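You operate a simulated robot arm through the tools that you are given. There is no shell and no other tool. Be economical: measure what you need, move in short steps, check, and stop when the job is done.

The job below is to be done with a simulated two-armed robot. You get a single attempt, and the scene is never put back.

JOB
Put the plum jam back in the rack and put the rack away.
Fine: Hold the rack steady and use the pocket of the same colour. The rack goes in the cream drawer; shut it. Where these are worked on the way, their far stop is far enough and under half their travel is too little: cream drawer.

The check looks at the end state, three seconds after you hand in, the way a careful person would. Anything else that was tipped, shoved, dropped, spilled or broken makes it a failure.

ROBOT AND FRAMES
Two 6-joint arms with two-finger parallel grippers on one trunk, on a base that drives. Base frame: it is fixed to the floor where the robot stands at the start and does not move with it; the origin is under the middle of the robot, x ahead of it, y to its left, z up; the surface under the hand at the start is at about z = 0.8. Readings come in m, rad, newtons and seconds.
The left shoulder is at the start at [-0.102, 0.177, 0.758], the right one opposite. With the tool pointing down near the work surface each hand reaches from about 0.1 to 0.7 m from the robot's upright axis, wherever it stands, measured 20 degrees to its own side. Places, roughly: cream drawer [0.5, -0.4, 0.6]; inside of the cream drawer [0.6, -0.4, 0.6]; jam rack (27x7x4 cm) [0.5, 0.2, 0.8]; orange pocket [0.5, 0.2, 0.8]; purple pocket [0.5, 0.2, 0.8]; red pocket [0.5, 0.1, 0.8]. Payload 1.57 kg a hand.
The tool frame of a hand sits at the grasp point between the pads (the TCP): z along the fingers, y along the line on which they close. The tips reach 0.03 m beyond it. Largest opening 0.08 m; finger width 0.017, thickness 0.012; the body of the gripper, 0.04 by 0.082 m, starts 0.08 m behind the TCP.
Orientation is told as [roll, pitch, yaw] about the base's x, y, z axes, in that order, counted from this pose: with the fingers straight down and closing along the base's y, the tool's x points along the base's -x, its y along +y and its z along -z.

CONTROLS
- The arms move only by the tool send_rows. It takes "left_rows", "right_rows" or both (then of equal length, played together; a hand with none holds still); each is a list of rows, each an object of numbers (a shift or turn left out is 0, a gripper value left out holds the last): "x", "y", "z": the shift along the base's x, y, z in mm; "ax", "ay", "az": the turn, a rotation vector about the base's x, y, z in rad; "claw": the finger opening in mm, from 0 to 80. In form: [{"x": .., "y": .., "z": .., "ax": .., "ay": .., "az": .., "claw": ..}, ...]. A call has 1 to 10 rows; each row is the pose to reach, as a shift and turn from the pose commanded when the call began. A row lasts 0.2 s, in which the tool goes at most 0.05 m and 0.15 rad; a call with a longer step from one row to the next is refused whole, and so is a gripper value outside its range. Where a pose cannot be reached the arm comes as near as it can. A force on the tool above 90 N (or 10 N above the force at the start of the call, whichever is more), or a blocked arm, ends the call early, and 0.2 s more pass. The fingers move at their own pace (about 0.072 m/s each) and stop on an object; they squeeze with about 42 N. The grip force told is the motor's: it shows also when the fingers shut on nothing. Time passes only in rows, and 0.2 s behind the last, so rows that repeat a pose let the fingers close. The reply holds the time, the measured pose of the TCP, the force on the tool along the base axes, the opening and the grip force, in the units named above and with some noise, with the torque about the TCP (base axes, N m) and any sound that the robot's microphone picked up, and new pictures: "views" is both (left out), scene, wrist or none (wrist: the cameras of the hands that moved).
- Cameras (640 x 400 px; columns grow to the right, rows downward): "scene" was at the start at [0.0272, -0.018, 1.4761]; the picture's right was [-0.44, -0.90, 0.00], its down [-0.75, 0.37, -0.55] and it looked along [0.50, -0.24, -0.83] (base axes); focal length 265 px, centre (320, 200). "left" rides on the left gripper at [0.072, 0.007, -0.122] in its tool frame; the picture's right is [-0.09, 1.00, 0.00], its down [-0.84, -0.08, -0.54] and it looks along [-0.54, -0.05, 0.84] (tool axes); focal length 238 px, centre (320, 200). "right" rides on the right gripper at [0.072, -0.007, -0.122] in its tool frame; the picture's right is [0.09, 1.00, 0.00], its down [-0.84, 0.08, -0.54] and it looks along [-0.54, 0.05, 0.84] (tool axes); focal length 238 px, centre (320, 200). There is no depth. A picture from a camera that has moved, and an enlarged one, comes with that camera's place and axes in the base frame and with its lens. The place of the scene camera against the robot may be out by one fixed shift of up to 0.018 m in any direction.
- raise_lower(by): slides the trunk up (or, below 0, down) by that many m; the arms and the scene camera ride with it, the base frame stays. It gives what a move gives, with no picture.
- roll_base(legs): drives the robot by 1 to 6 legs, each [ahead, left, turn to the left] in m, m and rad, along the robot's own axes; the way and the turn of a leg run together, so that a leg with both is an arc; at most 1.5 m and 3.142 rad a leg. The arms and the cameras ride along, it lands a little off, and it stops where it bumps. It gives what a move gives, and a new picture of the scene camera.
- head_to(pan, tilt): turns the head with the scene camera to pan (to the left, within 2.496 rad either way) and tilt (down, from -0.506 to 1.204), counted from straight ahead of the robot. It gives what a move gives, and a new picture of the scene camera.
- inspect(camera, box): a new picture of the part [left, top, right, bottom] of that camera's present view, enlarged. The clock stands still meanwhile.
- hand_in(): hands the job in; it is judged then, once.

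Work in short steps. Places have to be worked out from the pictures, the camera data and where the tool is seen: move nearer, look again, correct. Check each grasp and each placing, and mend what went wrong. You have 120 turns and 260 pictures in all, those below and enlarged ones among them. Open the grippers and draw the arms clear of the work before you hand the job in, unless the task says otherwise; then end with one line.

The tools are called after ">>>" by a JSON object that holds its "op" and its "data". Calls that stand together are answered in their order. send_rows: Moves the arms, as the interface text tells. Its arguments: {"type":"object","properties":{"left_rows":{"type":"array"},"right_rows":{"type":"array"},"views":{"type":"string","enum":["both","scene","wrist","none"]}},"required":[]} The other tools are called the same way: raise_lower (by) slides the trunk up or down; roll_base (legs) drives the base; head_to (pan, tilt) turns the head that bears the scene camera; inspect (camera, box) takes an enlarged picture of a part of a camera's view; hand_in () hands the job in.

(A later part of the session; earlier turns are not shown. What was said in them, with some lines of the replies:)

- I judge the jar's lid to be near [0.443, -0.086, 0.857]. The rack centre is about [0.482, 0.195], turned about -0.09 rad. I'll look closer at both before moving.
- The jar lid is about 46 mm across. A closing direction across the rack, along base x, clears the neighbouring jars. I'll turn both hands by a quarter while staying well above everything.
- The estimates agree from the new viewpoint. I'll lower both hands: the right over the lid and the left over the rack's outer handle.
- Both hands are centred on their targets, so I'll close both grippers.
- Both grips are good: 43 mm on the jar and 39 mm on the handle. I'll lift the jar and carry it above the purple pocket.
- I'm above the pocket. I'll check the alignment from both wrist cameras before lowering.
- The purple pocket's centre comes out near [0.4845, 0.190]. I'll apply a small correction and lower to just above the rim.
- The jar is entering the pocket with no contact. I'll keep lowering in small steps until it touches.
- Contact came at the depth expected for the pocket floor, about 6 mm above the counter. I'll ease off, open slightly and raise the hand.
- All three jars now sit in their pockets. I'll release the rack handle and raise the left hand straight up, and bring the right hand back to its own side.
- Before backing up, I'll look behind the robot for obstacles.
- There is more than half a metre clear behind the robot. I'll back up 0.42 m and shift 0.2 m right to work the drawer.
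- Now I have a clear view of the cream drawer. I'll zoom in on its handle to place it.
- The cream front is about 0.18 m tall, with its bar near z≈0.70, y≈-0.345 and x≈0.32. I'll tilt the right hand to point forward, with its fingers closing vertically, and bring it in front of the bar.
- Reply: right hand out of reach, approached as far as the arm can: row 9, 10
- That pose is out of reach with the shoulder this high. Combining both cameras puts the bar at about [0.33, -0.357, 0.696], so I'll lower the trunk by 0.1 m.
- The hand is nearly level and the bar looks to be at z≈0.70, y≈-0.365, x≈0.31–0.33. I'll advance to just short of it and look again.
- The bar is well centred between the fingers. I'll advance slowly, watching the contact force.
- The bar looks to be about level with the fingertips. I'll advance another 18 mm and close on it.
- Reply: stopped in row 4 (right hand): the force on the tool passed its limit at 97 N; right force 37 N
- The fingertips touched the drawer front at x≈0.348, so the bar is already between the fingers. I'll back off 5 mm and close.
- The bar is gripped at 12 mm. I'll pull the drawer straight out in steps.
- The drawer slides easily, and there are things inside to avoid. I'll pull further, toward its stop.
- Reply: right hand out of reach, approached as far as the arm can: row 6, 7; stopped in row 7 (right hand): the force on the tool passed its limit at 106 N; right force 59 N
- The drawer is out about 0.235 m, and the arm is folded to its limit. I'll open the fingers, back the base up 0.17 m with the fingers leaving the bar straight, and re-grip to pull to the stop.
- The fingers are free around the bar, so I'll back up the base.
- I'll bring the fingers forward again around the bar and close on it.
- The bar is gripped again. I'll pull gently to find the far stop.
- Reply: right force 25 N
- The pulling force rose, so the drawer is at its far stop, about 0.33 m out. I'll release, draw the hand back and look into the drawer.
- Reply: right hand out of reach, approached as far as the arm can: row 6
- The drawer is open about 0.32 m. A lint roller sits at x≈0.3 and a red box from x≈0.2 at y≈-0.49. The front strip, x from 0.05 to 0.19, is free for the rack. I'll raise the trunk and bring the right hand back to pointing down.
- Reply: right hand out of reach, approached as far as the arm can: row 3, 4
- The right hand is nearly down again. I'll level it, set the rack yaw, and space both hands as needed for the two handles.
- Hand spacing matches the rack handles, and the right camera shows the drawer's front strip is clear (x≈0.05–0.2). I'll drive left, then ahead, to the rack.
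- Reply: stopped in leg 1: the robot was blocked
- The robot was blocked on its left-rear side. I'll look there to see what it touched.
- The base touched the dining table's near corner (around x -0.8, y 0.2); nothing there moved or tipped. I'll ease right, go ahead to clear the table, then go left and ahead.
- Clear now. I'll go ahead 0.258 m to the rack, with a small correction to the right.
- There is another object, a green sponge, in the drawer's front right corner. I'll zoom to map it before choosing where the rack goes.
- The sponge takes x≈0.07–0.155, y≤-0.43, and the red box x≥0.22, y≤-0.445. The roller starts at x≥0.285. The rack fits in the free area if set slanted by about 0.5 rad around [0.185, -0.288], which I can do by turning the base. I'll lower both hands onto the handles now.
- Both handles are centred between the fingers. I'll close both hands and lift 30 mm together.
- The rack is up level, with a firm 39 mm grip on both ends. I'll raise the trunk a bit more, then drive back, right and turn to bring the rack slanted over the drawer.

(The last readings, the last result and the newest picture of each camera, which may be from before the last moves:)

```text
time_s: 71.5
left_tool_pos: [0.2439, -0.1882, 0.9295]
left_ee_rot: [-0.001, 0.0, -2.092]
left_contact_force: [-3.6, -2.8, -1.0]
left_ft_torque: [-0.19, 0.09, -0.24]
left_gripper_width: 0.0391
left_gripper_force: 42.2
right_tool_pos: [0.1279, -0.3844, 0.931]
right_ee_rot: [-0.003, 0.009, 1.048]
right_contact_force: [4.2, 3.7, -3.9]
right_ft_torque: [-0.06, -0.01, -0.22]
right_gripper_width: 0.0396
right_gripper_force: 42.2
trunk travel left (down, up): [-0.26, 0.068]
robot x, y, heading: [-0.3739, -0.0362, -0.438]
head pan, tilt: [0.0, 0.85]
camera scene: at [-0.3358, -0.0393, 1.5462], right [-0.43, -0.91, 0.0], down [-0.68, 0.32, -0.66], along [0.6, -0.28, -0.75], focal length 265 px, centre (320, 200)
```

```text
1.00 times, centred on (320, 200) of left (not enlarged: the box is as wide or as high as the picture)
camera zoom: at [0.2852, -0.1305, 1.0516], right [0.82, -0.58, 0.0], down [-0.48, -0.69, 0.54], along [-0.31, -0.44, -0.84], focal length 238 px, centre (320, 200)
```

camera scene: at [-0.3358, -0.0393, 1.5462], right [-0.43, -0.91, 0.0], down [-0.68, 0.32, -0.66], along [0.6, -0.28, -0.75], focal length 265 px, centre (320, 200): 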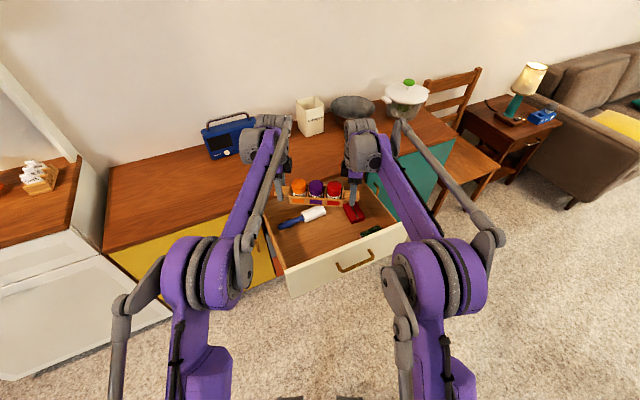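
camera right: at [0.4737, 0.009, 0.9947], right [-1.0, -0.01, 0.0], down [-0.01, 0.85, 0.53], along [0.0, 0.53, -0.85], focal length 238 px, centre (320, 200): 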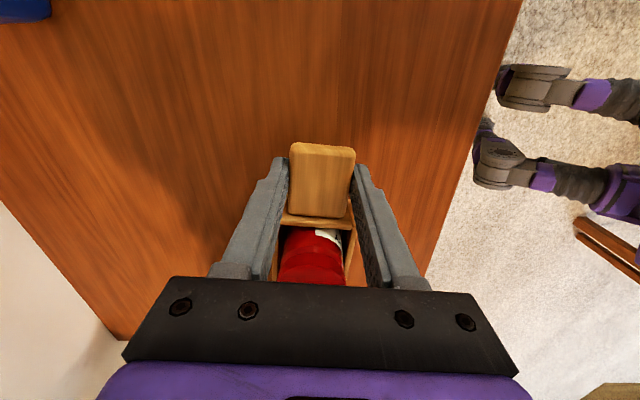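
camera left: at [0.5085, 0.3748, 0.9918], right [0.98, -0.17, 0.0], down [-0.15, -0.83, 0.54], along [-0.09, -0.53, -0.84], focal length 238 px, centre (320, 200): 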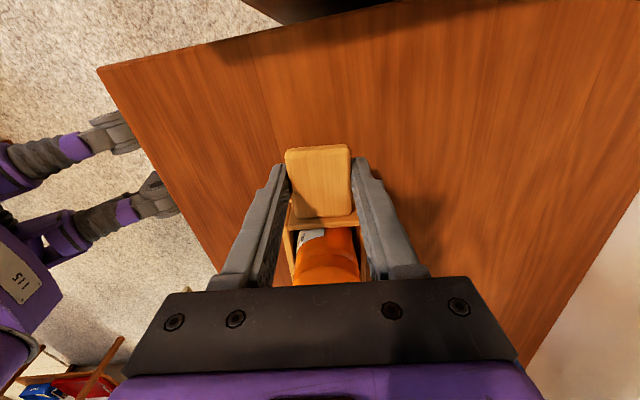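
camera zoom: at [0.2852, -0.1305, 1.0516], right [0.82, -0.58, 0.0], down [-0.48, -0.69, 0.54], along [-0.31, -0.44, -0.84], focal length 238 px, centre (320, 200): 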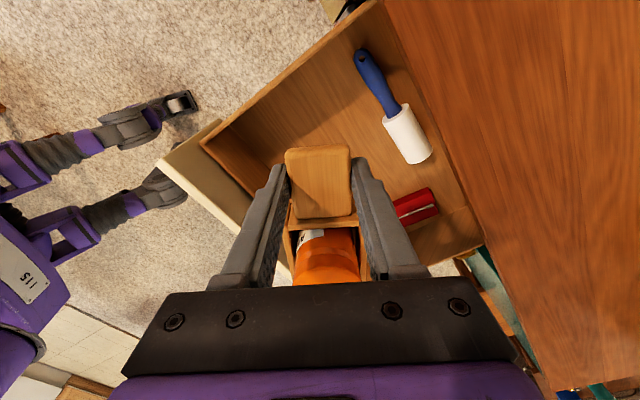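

The rack is centred at about [0.186, -0.286] with good clearance all round. The wrist cameras put the roller at x≥0.305, and the sponge and red box at y≤-0.465. I'll lower with the trunk in stages and check.

>>> {"op": "raise_lower", "data": {"by": -0.16}}

>>> {"op": "inspect", "data": {"camera": "right", "box": [0, 0, 640, 400]}}

>>> {"op": "inspect", "data": {"camera": "left", "box": [0, 0, 640, 400]}}

>>> {"op": "inspect", "data": {"camera": "scene", "box": [200, 80, 520, 330]}}

```text
time_s: 73.3
left_tool_pos: [0.2426, -0.1885, 0.7708]
left_ee_rot: [-0.002, 0.001, -2.092]
left_contact_force: [-1.6, 1.3, -2.6]
left_ft_torque: [-0.08, 0.08, -0.28]
left_gripper_width: 0.0392
left_gripper_force: 42.1
right_tool_pos: [0.1291, -0.3843, 0.7723]
right_ee_rot: [-0.004, 0.009, 1.048]
right_contact_force: [2.4, -0.9, -1.8]
right_ft_torque: [0.2, -0.13, -0.24]
right_gripper_width: 0.0392
right_gripper_force: 42.2
trunk travel left (down, up): [-0.1, 0.228]
robot x, y, heading: [-0.37, -0.0344, -0.437]
head pan, tilt: [0.0, 0.85]
```

```text
1.00 times, centred on (320, 200) of right (not enlarged: the box is as wide or as high as the picture)
camera zoom: at [0.0979, -0.4477, 0.8949], right [-0.91, 0.42, 0.0], down [0.35, 0.77, 0.53], along [0.22, 0.48, -0.85], focal length 238 px, centre (320, 200)
```

zoom: 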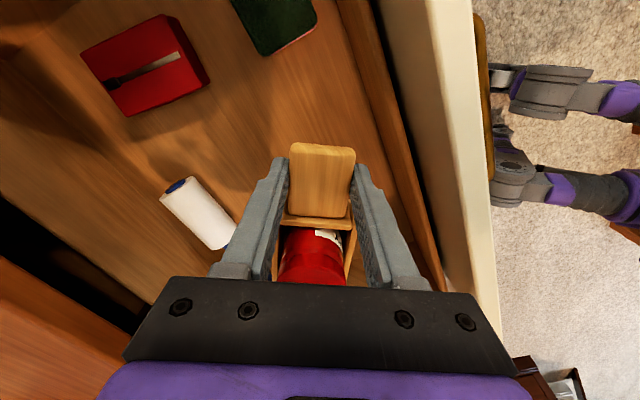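

```text
1.00 times, centred on (320, 200) of left (not enlarged: the box is as wide or as high as the picture)
camera zoom: at [0.285, -0.1304, 0.8921], right [0.82, -0.58, 0.0], down [-0.48, -0.69, 0.54], along [-0.31, -0.44, -0.84], focal length 238 px, centre (320, 200)
```

zoom: 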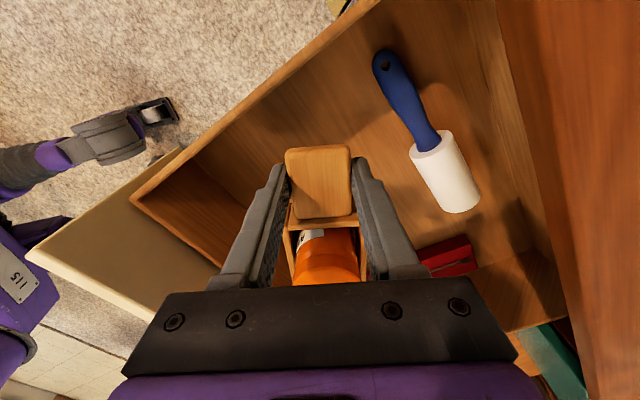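

```text
1.60 times, centred on (360, 205) of scene
camera zoom: at [-0.317, -0.0481, 1.3844], right [-0.43, -0.91, 0.0], down [-0.68, 0.32, -0.66], along [0.6, -0.28, -0.75], focal length 423 px, centre (256, 192)
```

zoom: 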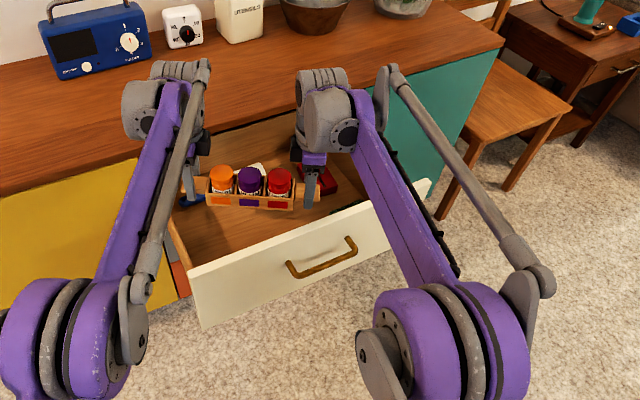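

Everything is clear: the forearms are well above the drawer front and the rack is over the open floor area. I'll lower another 0.085 m.

>>> {"op": "raise_lower", "data": {"by": -0.085}}

>>> {"op": "inspect", "data": {"camera": "right", "box": [0, 0, 640, 400]}}

>>> {"op": "inspect", "data": {"camera": "left", "box": [0, 0, 640, 400]}}

>>> {"op": "inspect", "data": {"camera": "scene", "box": [260, 100, 460, 260]}}

```text
time_s: 74.5
left_tool_pos: [0.243, -0.1884, 0.6854]
left_ee_rot: [0.0, 0.002, -2.09]
left_contact_force: [-2.2, 1.7, -1.8]
left_ft_torque: [-0.15, 0.1, -0.28]
left_gripper_width: 0.0392
left_gripper_force: 41.6
right_tool_pos: [0.1288, -0.3835, 0.6851]
right_ee_rot: [-0.004, 0.01, 1.046]
right_contact_force: [2.2, -1.3, -3.5]
right_ft_torque: [-0.02, -0.01, -0.25]
right_gripper_width: 0.0392
right_gripper_force: 41.5
trunk travel left (down, up): [-0.015, 0.313]
robot x, y, heading: [-0.3751, -0.0337, -0.442]
head pan, tilt: [0.0, 0.85]
```

```text
1.00 times, centred on (320, 200) of right (not enlarged: the box is as wide or as high as the picture)
camera zoom: at [0.0977, -0.4475, 0.8097], right [-0.91, 0.42, 0.0], down [0.35, 0.77, 0.53], along [0.22, 0.48, -0.85], focal length 238 px, centre (320, 200)
```

zoom: 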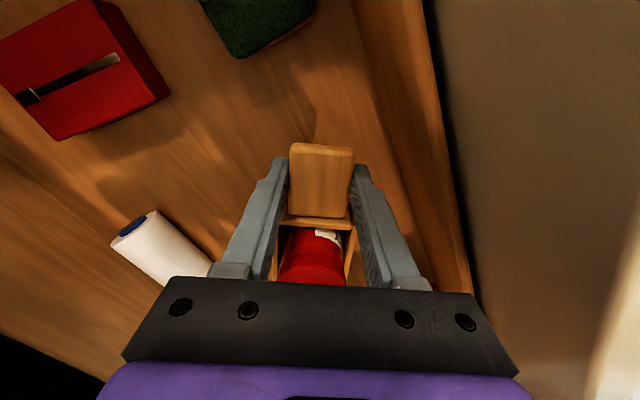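

```text
1.00 times, centred on (320, 200) of left (not enlarged: the box is as wide or as high as the picture)
camera zoom: at [0.2849, -0.1303, 0.8069], right [0.82, -0.58, 0.0], down [-0.48, -0.69, 0.54], along [-0.31, -0.44, -0.84], focal length 238 px, centre (320, 200)
```

zoom: 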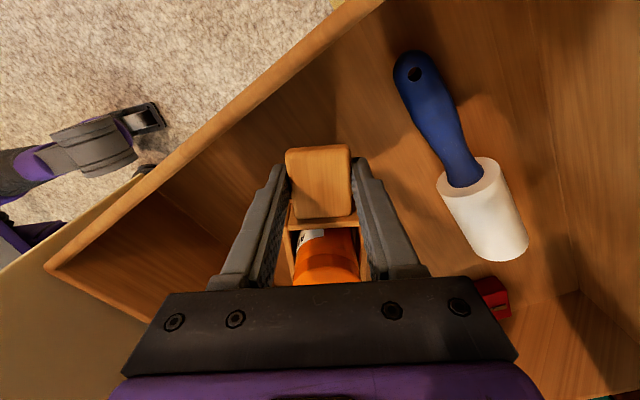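

```text
2.50 times, centred on (360, 180) of scene
camera zoom: at [-0.292, -0.0598, 1.2953], right [-0.43, -0.91, 0.0], down [-0.68, 0.32, -0.66], along [0.6, -0.28, -0.75], focal length 662 px, centre (220, 250)
```

zoom: 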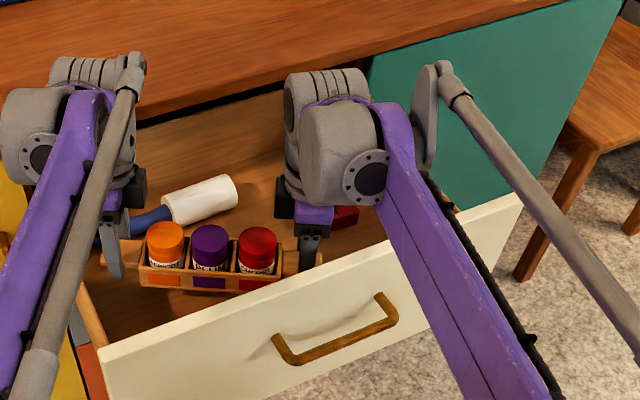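

There's still a small gap to the floor. I'll lower both hands together in small steps with the arms until contact.

>>> {"op": "send_rows", "data": {"right_rows": [{"z": -5}, {"z": -10}, {"z": -15}, {"z": -20}], "left_rows": [{"z": -5}, {"z": -10}, {"z": -15}, {"z": -20}], "views": "wrist"}}

```text
time_s: 75.5
left_tool_pos: [0.2444, -0.1892, 0.6653]
left_ee_rot: [-0.001, 0.002, -2.091]
left_contact_force: [-0.7, 0.9, 1.6]
left_ft_torque: [-0.32, 0.25, -0.2]
left_gripper_width: 0.0391
left_gripper_force: 42.1
right_tool_pos: [0.1282, -0.3847, 0.6662]
right_ee_rot: [-0.004, 0.01, 1.048]
right_contact_force: [0.3, -2.1, -6.3]
right_ft_torque: [-0.46, 0.21, -0.12]
right_gripper_width: 0.039
right_gripper_force: 42.4
trunk travel left (down, up): [-0.015, 0.313]
robot x, y, heading: [-0.3719, -0.0356, -0.44]
head pan, tilt: [0.0, 0.85]
camera right: at [0.0984, -0.4476, 0.7894], right [-0.91, 0.42, 0.0], down [0.35, 0.77, 0.53], along [0.22, 0.48, -0.85], focal length 238 px, centre (320, 200)
camera left: at [0.2854, -0.1304, 0.7863], right [0.82, -0.58, 0.0], down [-0.48, -0.69, 0.54], along [-0.31, -0.44, -0.84], focal length 238 px, centre (320, 200)
```

right: 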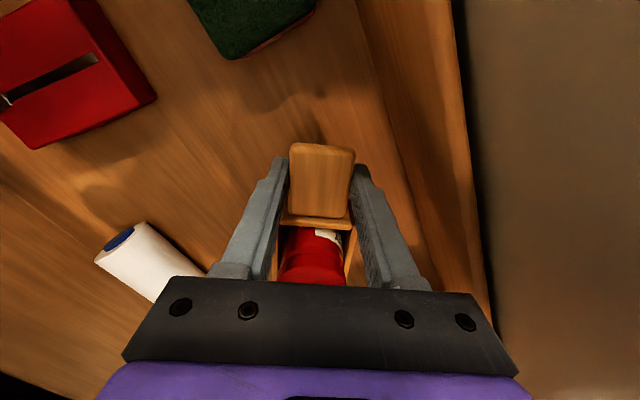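
left: 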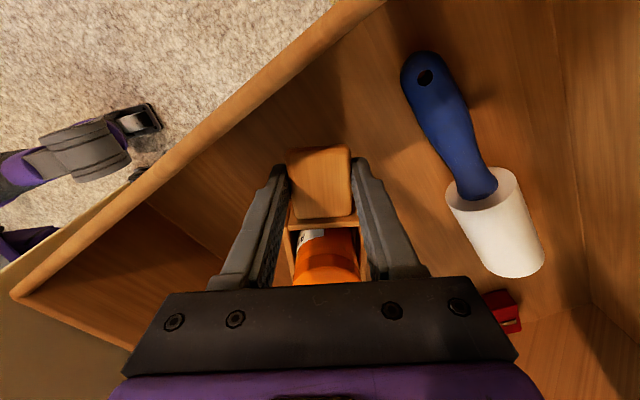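

No contact yet, with the rack's bottom at about 0.625. I'll keep lowering in 3 mm steps.

>>> {"op": "send_rows", "data": {"right_rows": [{"z": -3}, {"z": -6}, {"z": -9}], "left_rows": [{"z": -3}, {"z": -6}, {"z": -9}], "views": "none"}}

```text
time_s: 76.3
left_tool_pos: [0.2435, -0.1885, 0.6568]
left_ee_rot: [0.0, 0.004, -2.092]
left_contact_force: [-0.2, 0.5, -5.9]
left_ft_torque: [0.44, -0.34, 0.03]
left_gripper_width: 0.0393
left_gripper_force: 41.6
right_tool_pos: [0.1286, -0.3829, 0.6563]
right_ee_rot: [-0.004, 0.011, 1.049]
right_contact_force: [-0.6, -0.7, 1.3]
right_ft_torque: [0.27, -0.07, 0.04]
right_gripper_width: 0.0394
right_gripper_force: 41.7
trunk travel left (down, up): [-0.015, 0.313]
robot x, y, heading: [-0.3719, -0.0365, -0.436]
head pan, tilt: [0.0, 0.85]
```

>>> {"op": "send_rows", "data": {"right_rows": [{"z": -2}, {"z": -4}, {"z": -6}], "left_rows": [{"z": -2}, {"z": -4}, {"z": -6}], "views": "none"}}

```text
time_s: 77.1
left_tool_pos: [0.2433, -0.1879, 0.6493]
left_ee_rot: [-0.002, 0.002, -2.093]
left_contact_force: [-0.8, 1.5, -7.0]
left_ft_torque: [0.54, -0.3, -0.13]
left_gripper_width: 0.0394
left_gripper_force: 42.6
right_tool_pos: [0.1283, -0.3843, 0.6498]
right_ee_rot: [-0.003, 0.011, 1.048]
right_contact_force: [1.2, -0.9, 2.5]
right_ft_torque: [0.37, -0.27, -0.02]
right_gripper_width: 0.0392
right_gripper_force: 42.3
trunk travel left (down, up): [-0.015, 0.313]
robot x, y, heading: [-0.3702, -0.0358, -0.444]
head pan, tilt: [0.0, 0.85]
```

The summed vertical force still shows the rack's full weight (about 5 N), so there is no contact. I'll keep lowering.

>>> {"op": "send_rows", "data": {"right_rows": [{"z": -2}, {"z": -4}, {"z": -6}, {"z": -8}], "left_rows": [{"z": -2}, {"z": -4}, {"z": -6}, {"z": -8}], "views": "wrist"}}

```text
time_s: 78.1
left_tool_pos: [0.2428, -0.189, 0.6427]
left_ee_rot: [-0.002, 0.0, -2.094]
left_contact_force: [-3.8, -0.4, -4.8]
left_ft_torque: [0.4, -0.16, -0.5]
left_gripper_width: 0.0395
left_gripper_force: 42.3
right_tool_pos: [0.1279, -0.3834, 0.6426]
right_ee_rot: [-0.005, 0.013, 1.047]
right_contact_force: [4.3, 0.6, 1.4]
right_ft_torque: [0.19, -0.22, -0.39]
right_gripper_width: 0.0389
right_gripper_force: 41.8
trunk travel left (down, up): [-0.015, 0.313]
robot x, y, heading: [-0.3697, -0.0378, -0.443]
head pan, tilt: [0.0, 0.85]
camera right: at [0.0978, -0.4479, 0.7662], right [-0.91, 0.42, 0.0], down [0.35, 0.77, 0.53], along [0.22, 0.48, -0.85], focal length 238 px, centre (320, 200)
camera left: at [0.2852, -0.1306, 0.7636], right [0.82, -0.58, 0.0], down [-0.48, -0.69, 0.54], along [-0.31, -0.44, -0.84], focal length 238 px, centre (320, 200)
```

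right: 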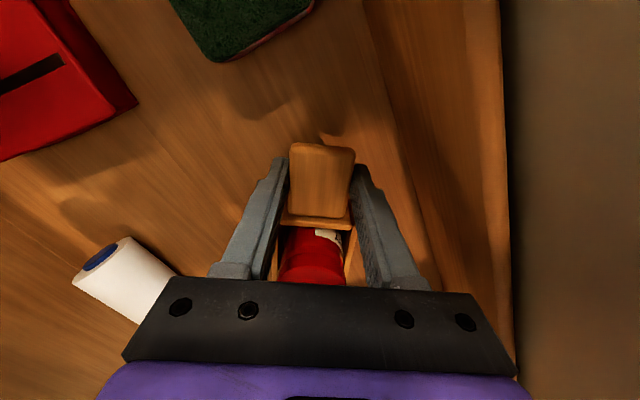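
left: 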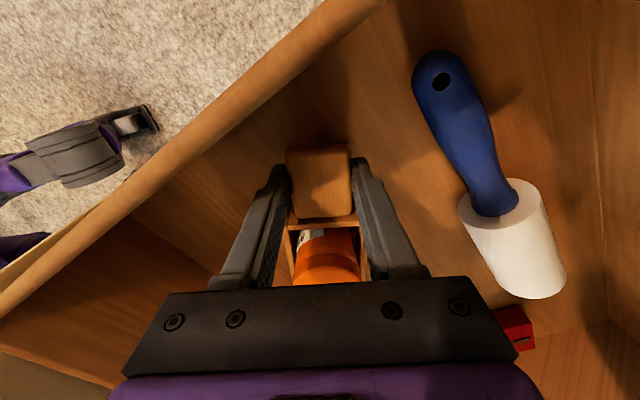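

Still hanging, judging by the load and the shadow. I'll lower further, carefully.

>>> {"op": "send_rows", "data": {"right_rows": [{"z": -3}, {"z": -6}, {"z": -9}, {"z": -12}], "left_rows": [{"z": -3}, {"z": -6}, {"z": -9}, {"z": -12}], "views": "none"}}

```text
time_s: 79.1
left_tool_pos: [0.2424, -0.1886, 0.6312]
left_ee_rot: [0.001, 0.002, -2.091]
left_contact_force: [-2.9, -0.5, 1.8]
left_ft_torque: [-0.49, 0.26, -0.29]
left_gripper_width: 0.0388
left_gripper_force: 41.6
right_tool_pos: [0.1277, -0.3832, 0.6308]
right_ee_rot: [-0.004, 0.009, 1.05]
right_contact_force: [3.0, 1.6, -6.0]
right_ft_torque: [-0.19, 0.12, -0.29]
right_gripper_width: 0.039
right_gripper_force: 42.1
trunk travel left (down, up): [-0.015, 0.313]
robot x, y, heading: [-0.3733, -0.0359, -0.438]
head pan, tilt: [0.0, 0.85]
```

>>> {"op": "send_rows", "data": {"right_rows": [{"z": -3}, {"z": -6}, {"z": -9}, {"z": -12}], "left_rows": [{"z": -3}, {"z": -6}, {"z": -9}, {"z": -12}], "views": "wrist"}}

>>> {"op": "inspect", "data": {"camera": "scene", "box": [250, 100, 460, 270]}}

```text
time_s: 80.1
left_tool_pos: [0.2421, -0.1881, 0.6214]
left_ee_rot: [0.004, 0.002, -2.09]
left_contact_force: [10.7, -6.1, 33.8]
left_ft_torque: [-0.08, -0.17, -0.25]
left_gripper_width: 0.0395
left_gripper_force: 42.3
right_tool_pos: [0.1262, -0.3843, 0.621]
right_ee_rot: [-0.006, 0.011, 1.046]
right_contact_force: [16.6, -7.1, 33.7]
right_ft_torque: [-0.12, -0.21, -0.18]
right_gripper_width: 0.0395
right_gripper_force: 41.9
trunk travel left (down, up): [-0.015, 0.313]
robot x, y, heading: [-0.3736, -0.0338, -0.445]
head pan, tilt: [0.0, 0.85]
camera right: at [0.0961, -0.4475, 0.7449], right [-0.91, 0.42, -0.01], down [0.35, 0.77, 0.53], along [0.23, 0.48, -0.85], focal length 238 px, centre (320, 200)
camera left: at [0.2833, -0.1295, 0.7419], right [0.82, -0.57, 0.0], down [-0.49, -0.69, 0.54], along [-0.31, -0.44, -0.84], focal length 238 px, centre (320, 200)
```

right: 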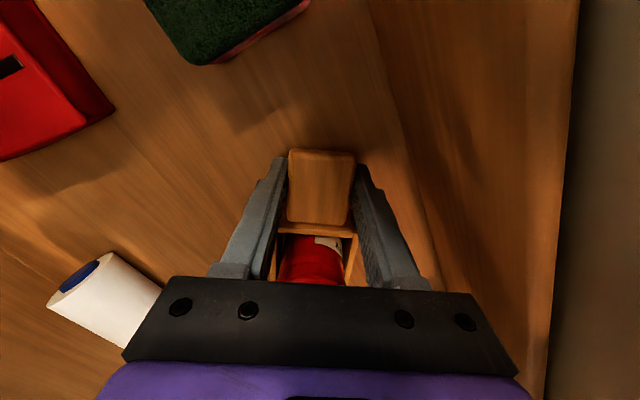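
left: 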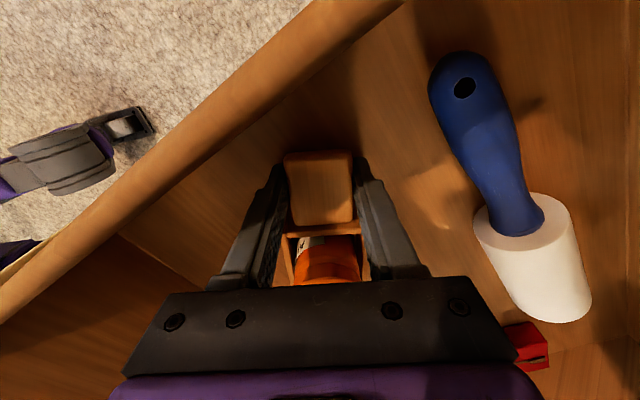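

```text
2.35 times, centred on (355, 185) of scene
camera zoom: at [-0.2951, -0.0586, 1.2956], right [-0.43, -0.91, 0.0], down [-0.68, 0.32, -0.66], along [0.6, -0.28, -0.75], focal length 623 px, centre (238, 235)
```

zoom: 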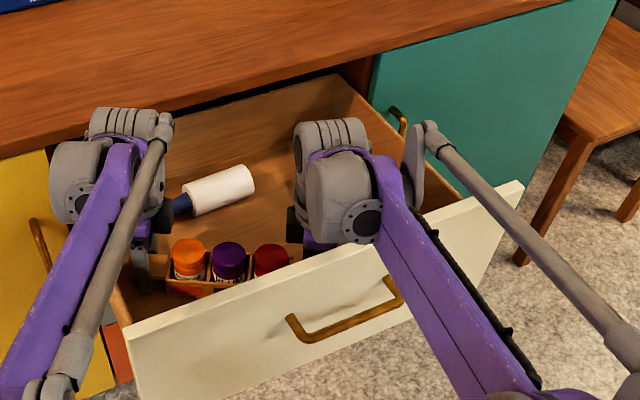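

Both hands feel the drawer floor, about 34 N each, at TCP 0.621. I'll ease the pressure off by 2 mm, then open both grippers moderately.

>>> {"op": "send_rows", "data": {"right_rows": [{"z": 2}, {"z": 3}, {"z": 3, "claw": 56}, {"z": 3}, {"z": 3}], "left_rows": [{"z": 2}, {"z": 3}, {"z": 3, "claw": 56}, {"z": 3}, {"z": 3}], "views": "wrist"}}

```text
time_s: 81.3
left_tool_pos: [0.2435, -0.1885, 0.6209]
left_ee_rot: [-0.002, 0.002, -2.092]
left_contact_force: [-0.4, 0.8, 0.3]
left_ft_torque: [0.01, 0.0, 0.02]
left_gripper_width: 0.0557
left_gripper_force: 0.1
right_tool_pos: [0.1282, -0.3844, 0.6222]
right_ee_rot: [-0.001, 0.009, 1.048]
right_contact_force: [0.1, 0.6, 0.0]
right_ft_torque: [-0.01, -0.04, 0.03]
right_gripper_width: 0.0559
right_gripper_force: 0.0
trunk travel left (down, up): [-0.015, 0.313]
robot x, y, heading: [-0.3725, -0.0386, -0.436]
head pan, tilt: [0.0, 0.85]
camera right: at [0.0975, -0.4477, 0.7455], right [-0.91, 0.42, 0.0], down [0.35, 0.77, 0.53], along [0.22, 0.48, -0.85], focal length 238 px, centre (320, 200)
camera left: at [0.2847, -0.1303, 0.7426], right [0.82, -0.58, 0.0], down [-0.48, -0.69, 0.54], along [-0.31, -0.44, -0.84], focal length 238 px, centre (320, 200)
```

right: 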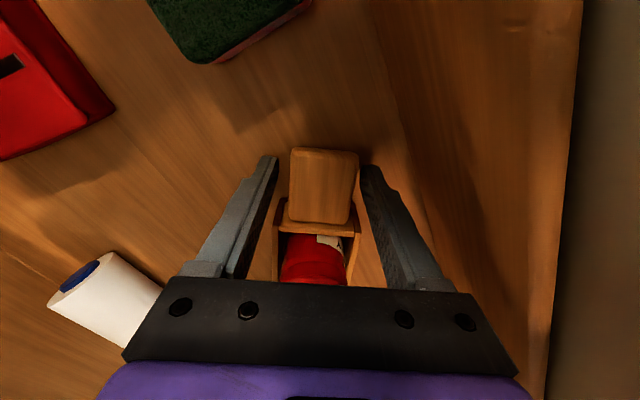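
left: 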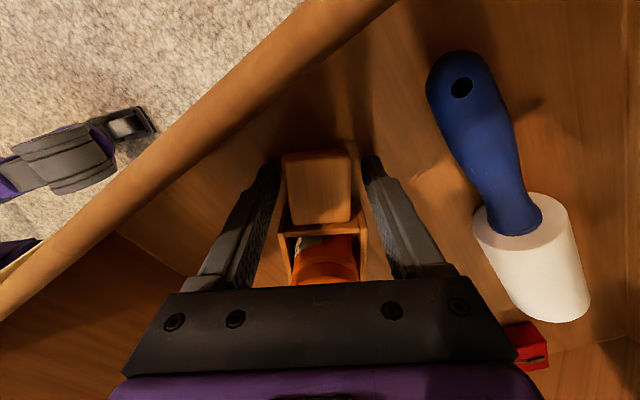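

Both hands are released and the rack rests on the floor. I'll raise the hands straight up with the arms first, then the trunk.

>>> {"op": "send_rows", "data": {"right_rows": [{"z": 15}, {"z": 40}, {"z": 70}], "left_rows": [{"z": 15}, {"z": 40}, {"z": 70}], "views": "wrist"}}

>>> {"op": "raise_lower", "data": {"by": 0.22}}

>>> {"op": "inspect", "data": {"camera": "right", "box": [0, 0, 640, 400]}}

>>> {"op": "inspect", "data": {"camera": "left", "box": [0, 0, 640, 400]}}

```text
time_s: 82.1
left_tool_pos: [0.2425, -0.1882, 0.6922]
left_ee_rot: [0.0, 0.002, -2.091]
left_contact_force: [-0.7, -0.4, -0.2]
left_ft_torque: [0.01, -0.01, 0.0]
left_gripper_width: 0.0559
left_gripper_force: 0.0
right_tool_pos: [0.129, -0.383, 0.6921]
right_ee_rot: [-0.001, 0.01, 1.05]
right_contact_force: [0.7, -0.3, -0.2]
right_ft_torque: [0.0, 0.01, -0.03]
right_gripper_width: 0.056
right_gripper_force: 0.0
trunk travel left (down, up): [-0.015, 0.313]
robot x, y, heading: [-0.3737, -0.0354, -0.437]
head pan, tilt: [0.0, 0.85]
camera right: at [0.0985, -0.4476, 0.8157], right [-0.91, 0.42, 0.0], down [0.35, 0.77, 0.53], along [0.22, 0.48, -0.85], focal length 238 px, centre (320, 200)
camera left: at [0.285, -0.1302, 0.8133], right [0.82, -0.58, 0.0], down [-0.48, -0.69, 0.54], along [-0.31, -0.44, -0.84], focal length 238 px, centre (320, 200)
```

right: 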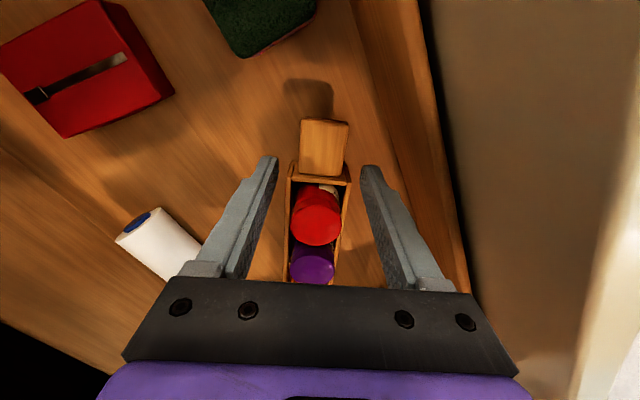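
left: 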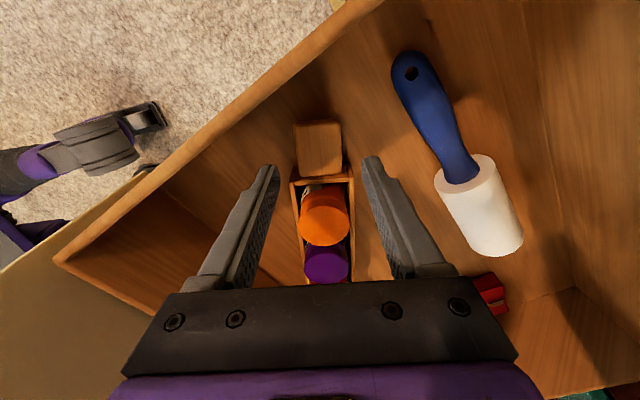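

```text
time_s: 84.5
left_tool_pos: [0.2425, -0.1874, 0.9113]
left_ee_rot: [0.0, 0.003, -2.09]
left_contact_force: [-0.2, 0.0, -0.2]
left_ft_torque: [0.01, 0.0, 0.01]
left_gripper_width: 0.0556
left_gripper_force: 0.1
right_tool_pos: [0.1287, -0.384, 0.9116]
right_ee_rot: [-0.004, 0.009, 1.05]
right_contact_force: [0.5, -0.5, -0.2]
right_ft_torque: [0.02, -0.02, 0.0]
right_gripper_width: 0.0563
right_gripper_force: 0.1
trunk travel left (down, up): [-0.235, 0.093]
robot x, y, heading: [-0.3716, -0.0355, -0.444]
head pan, tilt: [0.0, 0.85]
```

```text
1.00 times, centred on (320, 200) of right (not enlarged: the box is as wide or as high as the picture)
camera zoom: at [0.0976, -0.4475, 1.0355], right [-0.91, 0.42, 0.0], down [0.35, 0.77, 0.53], along [0.22, 0.48, -0.85], focal length 238 px, centre (320, 200)
```

zoom: 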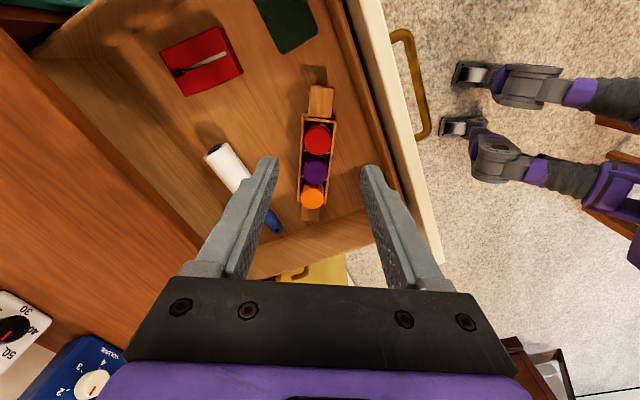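

```text
1.00 times, centred on (320, 200) of left (not enlarged: the box is as wide or as high as the picture)
camera zoom: at [0.2848, -0.1303, 1.0327], right [0.82, -0.58, 0.0], down [-0.48, -0.69, 0.54], along [-0.31, -0.44, -0.84], focal length 238 px, centre (320, 200)
```

zoom: 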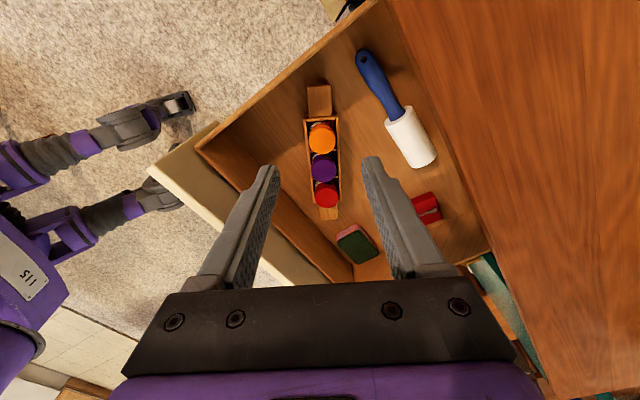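

All three jars are upright in the rack, the rack is flat in the drawer, and the other contents are undisturbed. To shut the drawer I'll face it straight, then push its bar with closed fingers pointing down.

>>> {"op": "roll_base", "data": {"legs": [[0, 0, 0.44], [0.06, 0, 0], [0, -0.165, 0]]}}

```text
time_s: 88.4
left_tool_pos: [0.3095, -0.0758, 0.9134]
left_ee_rot: [-0.001, 0.001, -1.651]
left_contact_force: [0.3, 1.1, -0.5]
left_ft_torque: [0.01, 0.0, 0.01]
left_gripper_width: 0.0559
left_gripper_force: 0.2
right_tool_pos: [0.2902, -0.3015, 0.9124]
right_ee_rot: [-0.003, 0.013, 1.489]
right_contact_force: [-0.7, 0.8, 0.0]
right_ft_torque: [-0.03, -0.01, 0.03]
right_gripper_width: 0.0559
right_gripper_force: 0.0
trunk travel left (down, up): [-0.235, 0.093]
robot x, y, heading: [-0.3124, -0.1978, 0.002]
head pan, tilt: [0.0, 0.85]
camera scene: at [-0.2716, -0.1876, 1.5202], right [0.0, -1.0, 0.0], down [-0.75, 0.0, -0.66], along [0.66, 0.0, -0.75], focal length 265 px, centre (320, 200)
```

scene: 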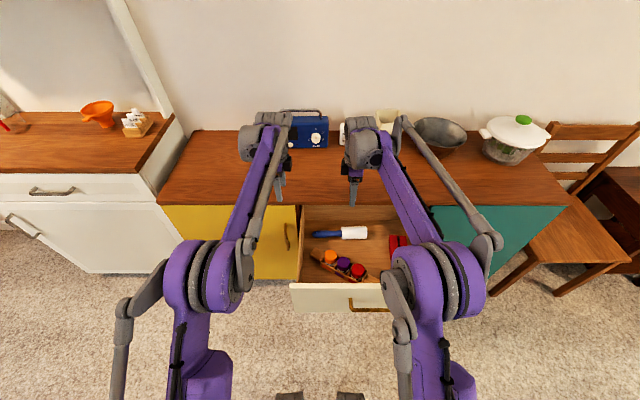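

I'll bring the right hand back in front of the drawer, turn it to yaw 0 and close its fingers, still high up.

>>> {"op": "send_rows", "data": {"right_rows": [{"x": -36, "y": -6, "az": -0.149, "claw": 0}, {"x": -72, "y": -12, "az": -0.298}, {"x": -108, "y": -18, "az": -0.447}, {"x": -144, "y": -24, "az": -0.596}, {"x": -180, "y": -30, "az": -0.745}, {"x": -216, "y": -36, "az": -0.894}, {"x": -252, "y": -42, "az": -1.043}, {"x": -288, "y": -48, "az": -1.192}, {"x": -324, "y": -54, "az": -1.341}, {"x": -360, "y": -58, "az": -1.489}]}}

```text
time_s: 90.6
left_tool_pos: [0.3093, -0.0758, 0.9122]
left_ee_rot: [-0.001, 0.002, -1.65]
left_contact_force: [0.0, -0.5, -0.3]
left_ft_torque: [-0.02, -0.02, 0.02]
left_gripper_width: 0.0562
left_gripper_force: 0.0
right_tool_pos: [-0.0725, -0.3594, 0.9129]
right_ee_rot: [-0.002, 0.01, -0.004]
right_contact_force: [-0.3, -1.1, 0.4]
right_ft_torque: [0.0, 0.03, 0.02]
right_gripper_width: 0.0002
right_gripper_force: 21.4
trunk travel left (down, up): [-0.235, 0.093]
robot x, y, heading: [-0.3131, -0.2063, 0.003]
head pan, tilt: [0.0, 0.85]
camera scene: at [-0.2732, -0.1874, 1.5203], right [0.0, -1.0, 0.0], down [-0.75, 0.0, -0.66], along [0.66, 0.0, -0.75], focal length 265 px, centre (320, 200)
camera right: at [-0.1436, -0.3643, 1.036], right [-0.09, 1.0, 0.0], down [0.84, 0.08, 0.53], along [0.53, 0.05, -0.85], focal length 238 px, centre (320, 200)
```

scene: 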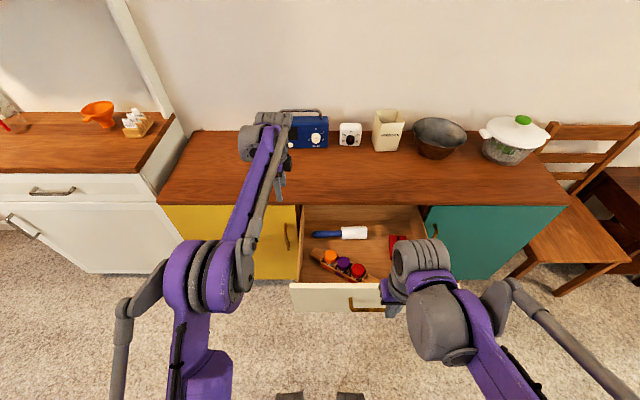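
right: 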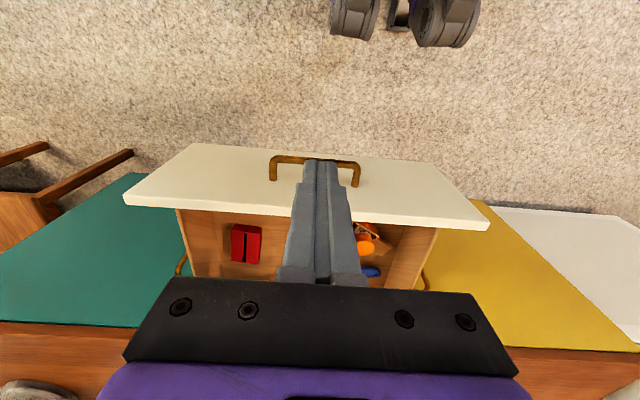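

The bar is at about [-0.007, -0.359, 0.70], right ahead of the fingers. I'll lower the hand in front of it.

>>> {"op": "send_rows", "data": {"right_rows": [{"z": -40, "x": -5}, {"z": -80, "x": -5}, {"z": -120, "x": -5}, {"z": -160, "x": -5}, {"z": -198, "x": -5}], "views": "wrist"}}

```text
time_s: 91.8
left_tool_pos: [0.3105, -0.0756, 0.9122]
left_ee_rot: [-0.002, 0.003, -1.652]
left_contact_force: [0.2, 0.1, 0.3]
left_ft_torque: [0.04, 0.02, -0.02]
left_gripper_width: 0.0561
left_gripper_force: 0.0
right_tool_pos: [-0.074, -0.3579, 0.7142]
right_ee_rot: [-0.001, 0.014, 0.0]
right_contact_force: [-0.4, -0.2, 0.0]
right_ft_torque: [0.04, -0.01, 0.01]
right_gripper_width: 0.0001
right_gripper_force: 21.0
trunk travel left (down, up): [-0.235, 0.093]
robot x, y, heading: [-0.3124, -0.2003, 0.0]
head pan, tilt: [0.0, 0.85]
camera right: at [-0.1461, -0.364, 0.8376], right [-0.09, 1.0, 0.0], down [0.84, 0.08, 0.53], along [0.53, 0.05, -0.85], focal length 238 px, centre (320, 200)
```

right: 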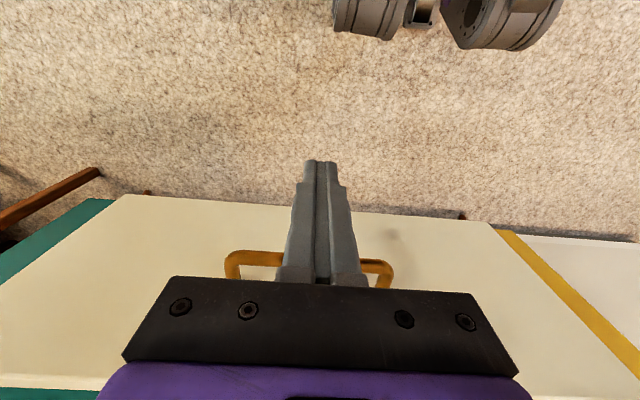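

Fingers are in front of the bar. I'll push forward gently.

>>> {"op": "send_rows", "data": {"right_rows": [{"x": 20}, {"x": 40}, {"x": 52}, {"x": 62}, {"x": 75}, {"x": 90}, {"x": 106}, {"x": 122}, {"x": 138}, {"x": 154}]}}

```text
time_s: 94.0
left_tool_pos: [0.3097, -0.0758, 0.9112]
left_ee_rot: [0.0, 0.002, -1.651]
left_contact_force: [0.1, 0.0, -0.4]
left_ft_torque: [-0.01, -0.01, 0.0]
left_gripper_width: 0.056
left_gripper_force: 0.1
right_tool_pos: [0.0782, -0.3592, 0.7137]
right_ee_rot: [-0.004, 0.011, 0.001]
right_contact_force: [0.3, -0.7, 0.1]
right_ft_torque: [0.04, -0.02, -0.01]
right_gripper_width: 0.0
right_gripper_force: 21.5
trunk travel left (down, up): [-0.235, 0.093]
robot x, y, heading: [-0.311, -0.1983, 0.003]
head pan, tilt: [0.0, 0.85]
camera scene: at [-0.2711, -0.1873, 1.5202], right [0.0, -1.0, 0.0], down [-0.75, 0.0, -0.66], along [0.66, 0.0, -0.75], focal length 265 px, centre (320, 200)
camera right: at [0.0076, -0.365, 0.8376], right [-0.09, 1.0, 0.0], down [0.84, 0.08, 0.53], along [0.53, 0.05, -0.85], focal length 238 px, centre (320, 200)
```

scene: 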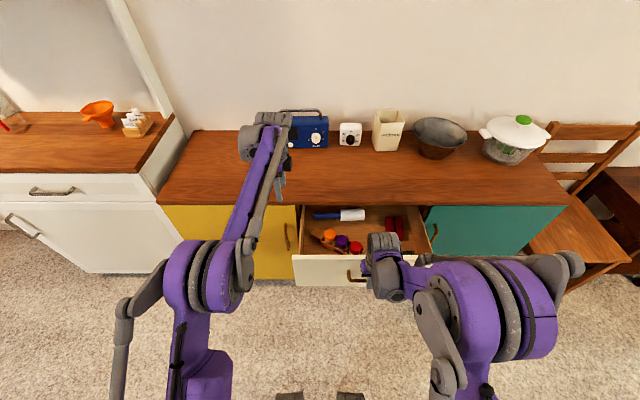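
right: 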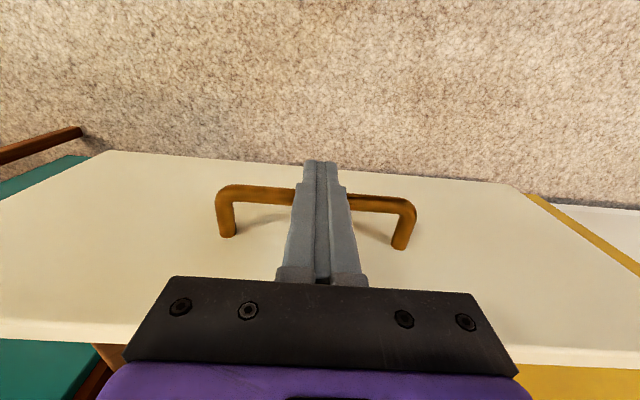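

The drawer is closing smoothly. I'll check its contents in a zoom and keep pushing.

>>> {"op": "inspect", "data": {"camera": "scene", "box": [290, 190, 440, 290]}}

>>> {"op": "send_rows", "data": {"right_rows": [{"x": 12}, {"x": 26}, {"x": 40}, {"x": 54}, {"x": 68}, {"x": 82}, {"x": 96}, {"x": 110}, {"x": 124}, {"x": 138}]}}

```text
4.00 times, centred on (365, 240) of scene
camera zoom: at [-0.2711, -0.1873, 1.5202], right [0.0, -1.0, 0.0], down [-0.75, 0.0, -0.66], along [0.66, 0.0, -0.75], focal length 1059 px, centre (140, 40)
```

zoom: 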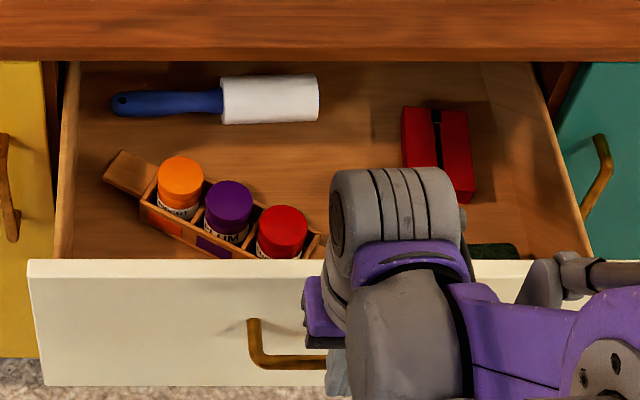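

```text
time_s: 96.2
left_tool_pos: [0.3103, -0.0752, 0.9112]
left_ee_rot: [0.0, 0.002, -1.652]
left_contact_force: [0.5, 0.6, 0.2]
left_ft_torque: [-0.02, -0.01, -0.02]
left_gripper_width: 0.0559
left_gripper_force: 0.1
right_tool_pos: [0.2184, -0.3587, 0.714]
right_ee_rot: [-0.003, 0.011, 0.001]
right_contact_force: [0.2, 0.3, -0.8]
right_ft_torque: [0.01, 0.03, 0.04]
right_gripper_width: 0.0
right_gripper_force: 21.4
trunk travel left (down, up): [-0.235, 0.093]
robot x, y, heading: [-0.3096, -0.2001, 0.005]
head pan, tilt: [0.0, 0.85]
camera scene: at [-0.2711, -0.1873, 1.5202], right [0.0, -1.0, 0.0], down [-0.75, 0.0, -0.66], along [0.66, 0.0, -0.75], focal length 265 px, centre (320, 200)
camera right: at [0.1458, -0.3649, 0.8371], right [-0.09, 1.0, 0.0], down [0.84, 0.08, 0.53], along [0.53, 0.05, -0.85], focal length 238 px, centre (320, 200)
```

scene: 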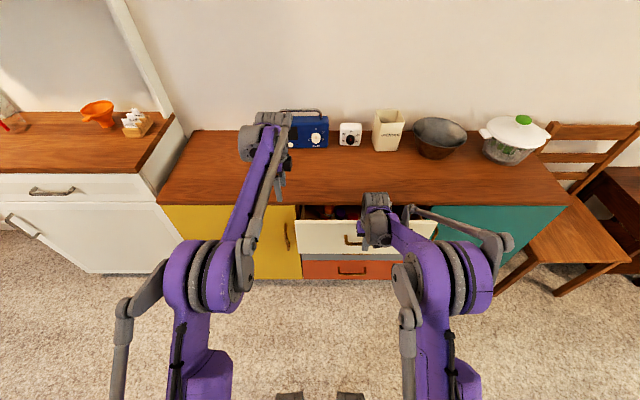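
right: 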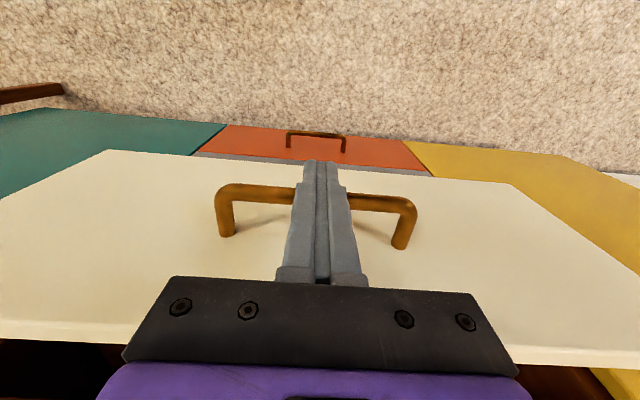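

About 85 mm remain. I'll push the last part slowly until the force shows it is shut.

>>> {"op": "send_rows", "data": {"right_rows": [{"x": 12}, {"x": 24}, {"x": 36}, {"x": 48}, {"x": 58}, {"x": 66}, {"x": 74}, {"x": 80}, {"x": 84}]}}

```text
time_s: 98.2
left_tool_pos: [0.3074, -0.0759, 0.913]
left_ee_rot: [0.001, 0.003, -1.652]
left_contact_force: [0.3, 0.0, 0.0]
left_ft_torque: [0.01, -0.03, 0.01]
left_gripper_width: 0.056
left_gripper_force: 0.0
right_tool_pos: [0.2978, -0.3594, 0.7135]
right_ee_rot: [-0.003, 0.013, 0.0]
right_contact_force: [-25.4, 1.5, -6.3]
right_ft_torque: [-0.2, 0.48, 0.05]
right_gripper_width: 0.0
right_gripper_force: 21.1
trunk travel left (down, up): [-0.235, 0.093]
robot x, y, heading: [-0.3155, -0.1979, -0.001]
head pan, tilt: [0.0, 0.85]
camera scene: at [-0.2743, -0.1873, 1.5201], right [0.0, -1.0, 0.0], down [-0.75, 0.0, -0.66], along [0.66, 0.0, -0.75], focal length 265 px, centre (320, 200)
camera right: at [0.2266, -0.3647, 0.8383], right [-0.09, 1.0, 0.0], down [0.84, 0.08, 0.53], along [0.53, 0.05, -0.85], focal length 238 px, centre (320, 200)
```

scene: 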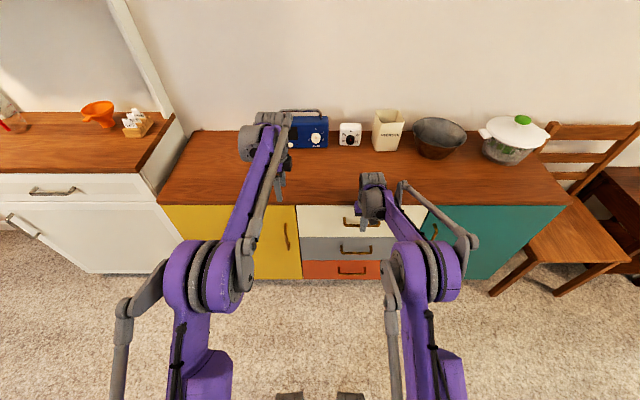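
right: 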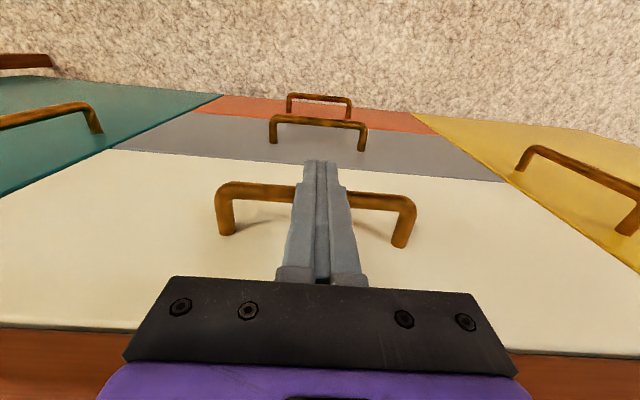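

The drawer stopped flush with a 25 N push, so it is shut. I'll back the right hand off, raise it and open both grippers.

>>> {"op": "send_rows", "data": {"right_rows": [{"x": -20}, {"x": -60}, {"x": -100}, {"x": -140, "z": 20}, {"x": -150, "z": 60}, {"x": -150, "z": 105}, {"x": -150, "z": 150}, {"x": -150, "z": 190, "claw": 80}, {"x": -150, "z": 220}, {"x": -150, "z": 220}], "left_rows": [{"z": 10}, {"z": 30, "claw": 80}, {"z": 60}, {"z": 60, "x": -40}, {"z": 60, "x": -80}, {"z": 60, "x": -120}, {"z": 60, "x": -160}, {"z": 60, "x": -160}, {"z": 60, "x": -160}, {"z": 60, "x": -160}], "views": "scene"}}

>>> {"op": "inspect", "data": {"camera": "scene", "box": [270, 160, 470, 300]}}

```text
time_s: 100.4
left_tool_pos: [0.1499, -0.0757, 0.9703]
left_ee_rot: [-0.002, 0.003, -1.65]
left_contact_force: [-0.5, 0.2, -0.2]
left_ft_torque: [-0.03, -0.01, -0.03]
left_gripper_width: 0.0797
left_gripper_force: 0.1
right_tool_pos: [0.1505, -0.3587, 0.9348]
right_ee_rot: [-0.003, 0.012, -0.001]
right_contact_force: [0.0, 0.2, -0.1]
right_ft_torque: [0.02, 0.01, 0.0]
right_gripper_width: 0.0802
right_gripper_force: 0.0
trunk travel left (down, up): [-0.235, 0.093]
robot x, y, heading: [-0.313, -0.2005, 0.001]
head pan, tilt: [0.0, 0.85]
camera scene: at [-0.2712, -0.1873, 1.5202], right [0.0, -1.0, 0.0], down [-0.75, 0.0, -0.66], along [0.66, 0.0, -0.75], focal length 265 px, centre (320, 200)
```

scene: 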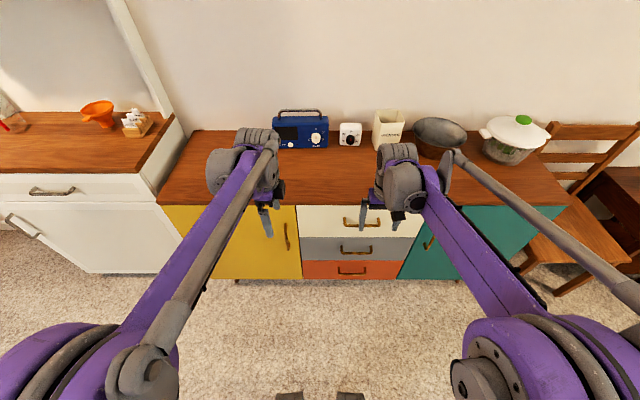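

```text
2.86 times, centred on (370, 230) of scene
camera zoom: at [-0.2712, -0.1873, 1.5202], right [0.0, -1.0, 0.0], down [-0.75, 0.0, -0.66], along [0.66, 0.0, -0.75], focal length 756 px, centre (177, 114)
```

zoom: 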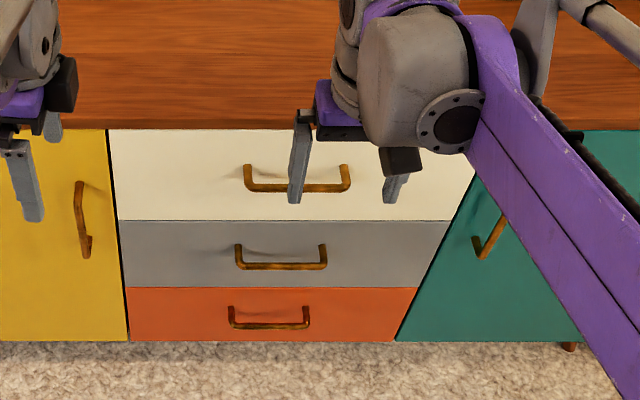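

The cream drawer is flush with its neighbours, both grippers are open, and the arms are clear of the work. I'm handing in.

>>> {"op": "hand_in", "data": {}}

```text
The job is handed in.
```

The plum jam is in the purple pocket, the rack with all three jars is in the cream drawer, and the drawer is shut; on the way the base bumped the dining table once, and I saw nothing on it moved or tipped.
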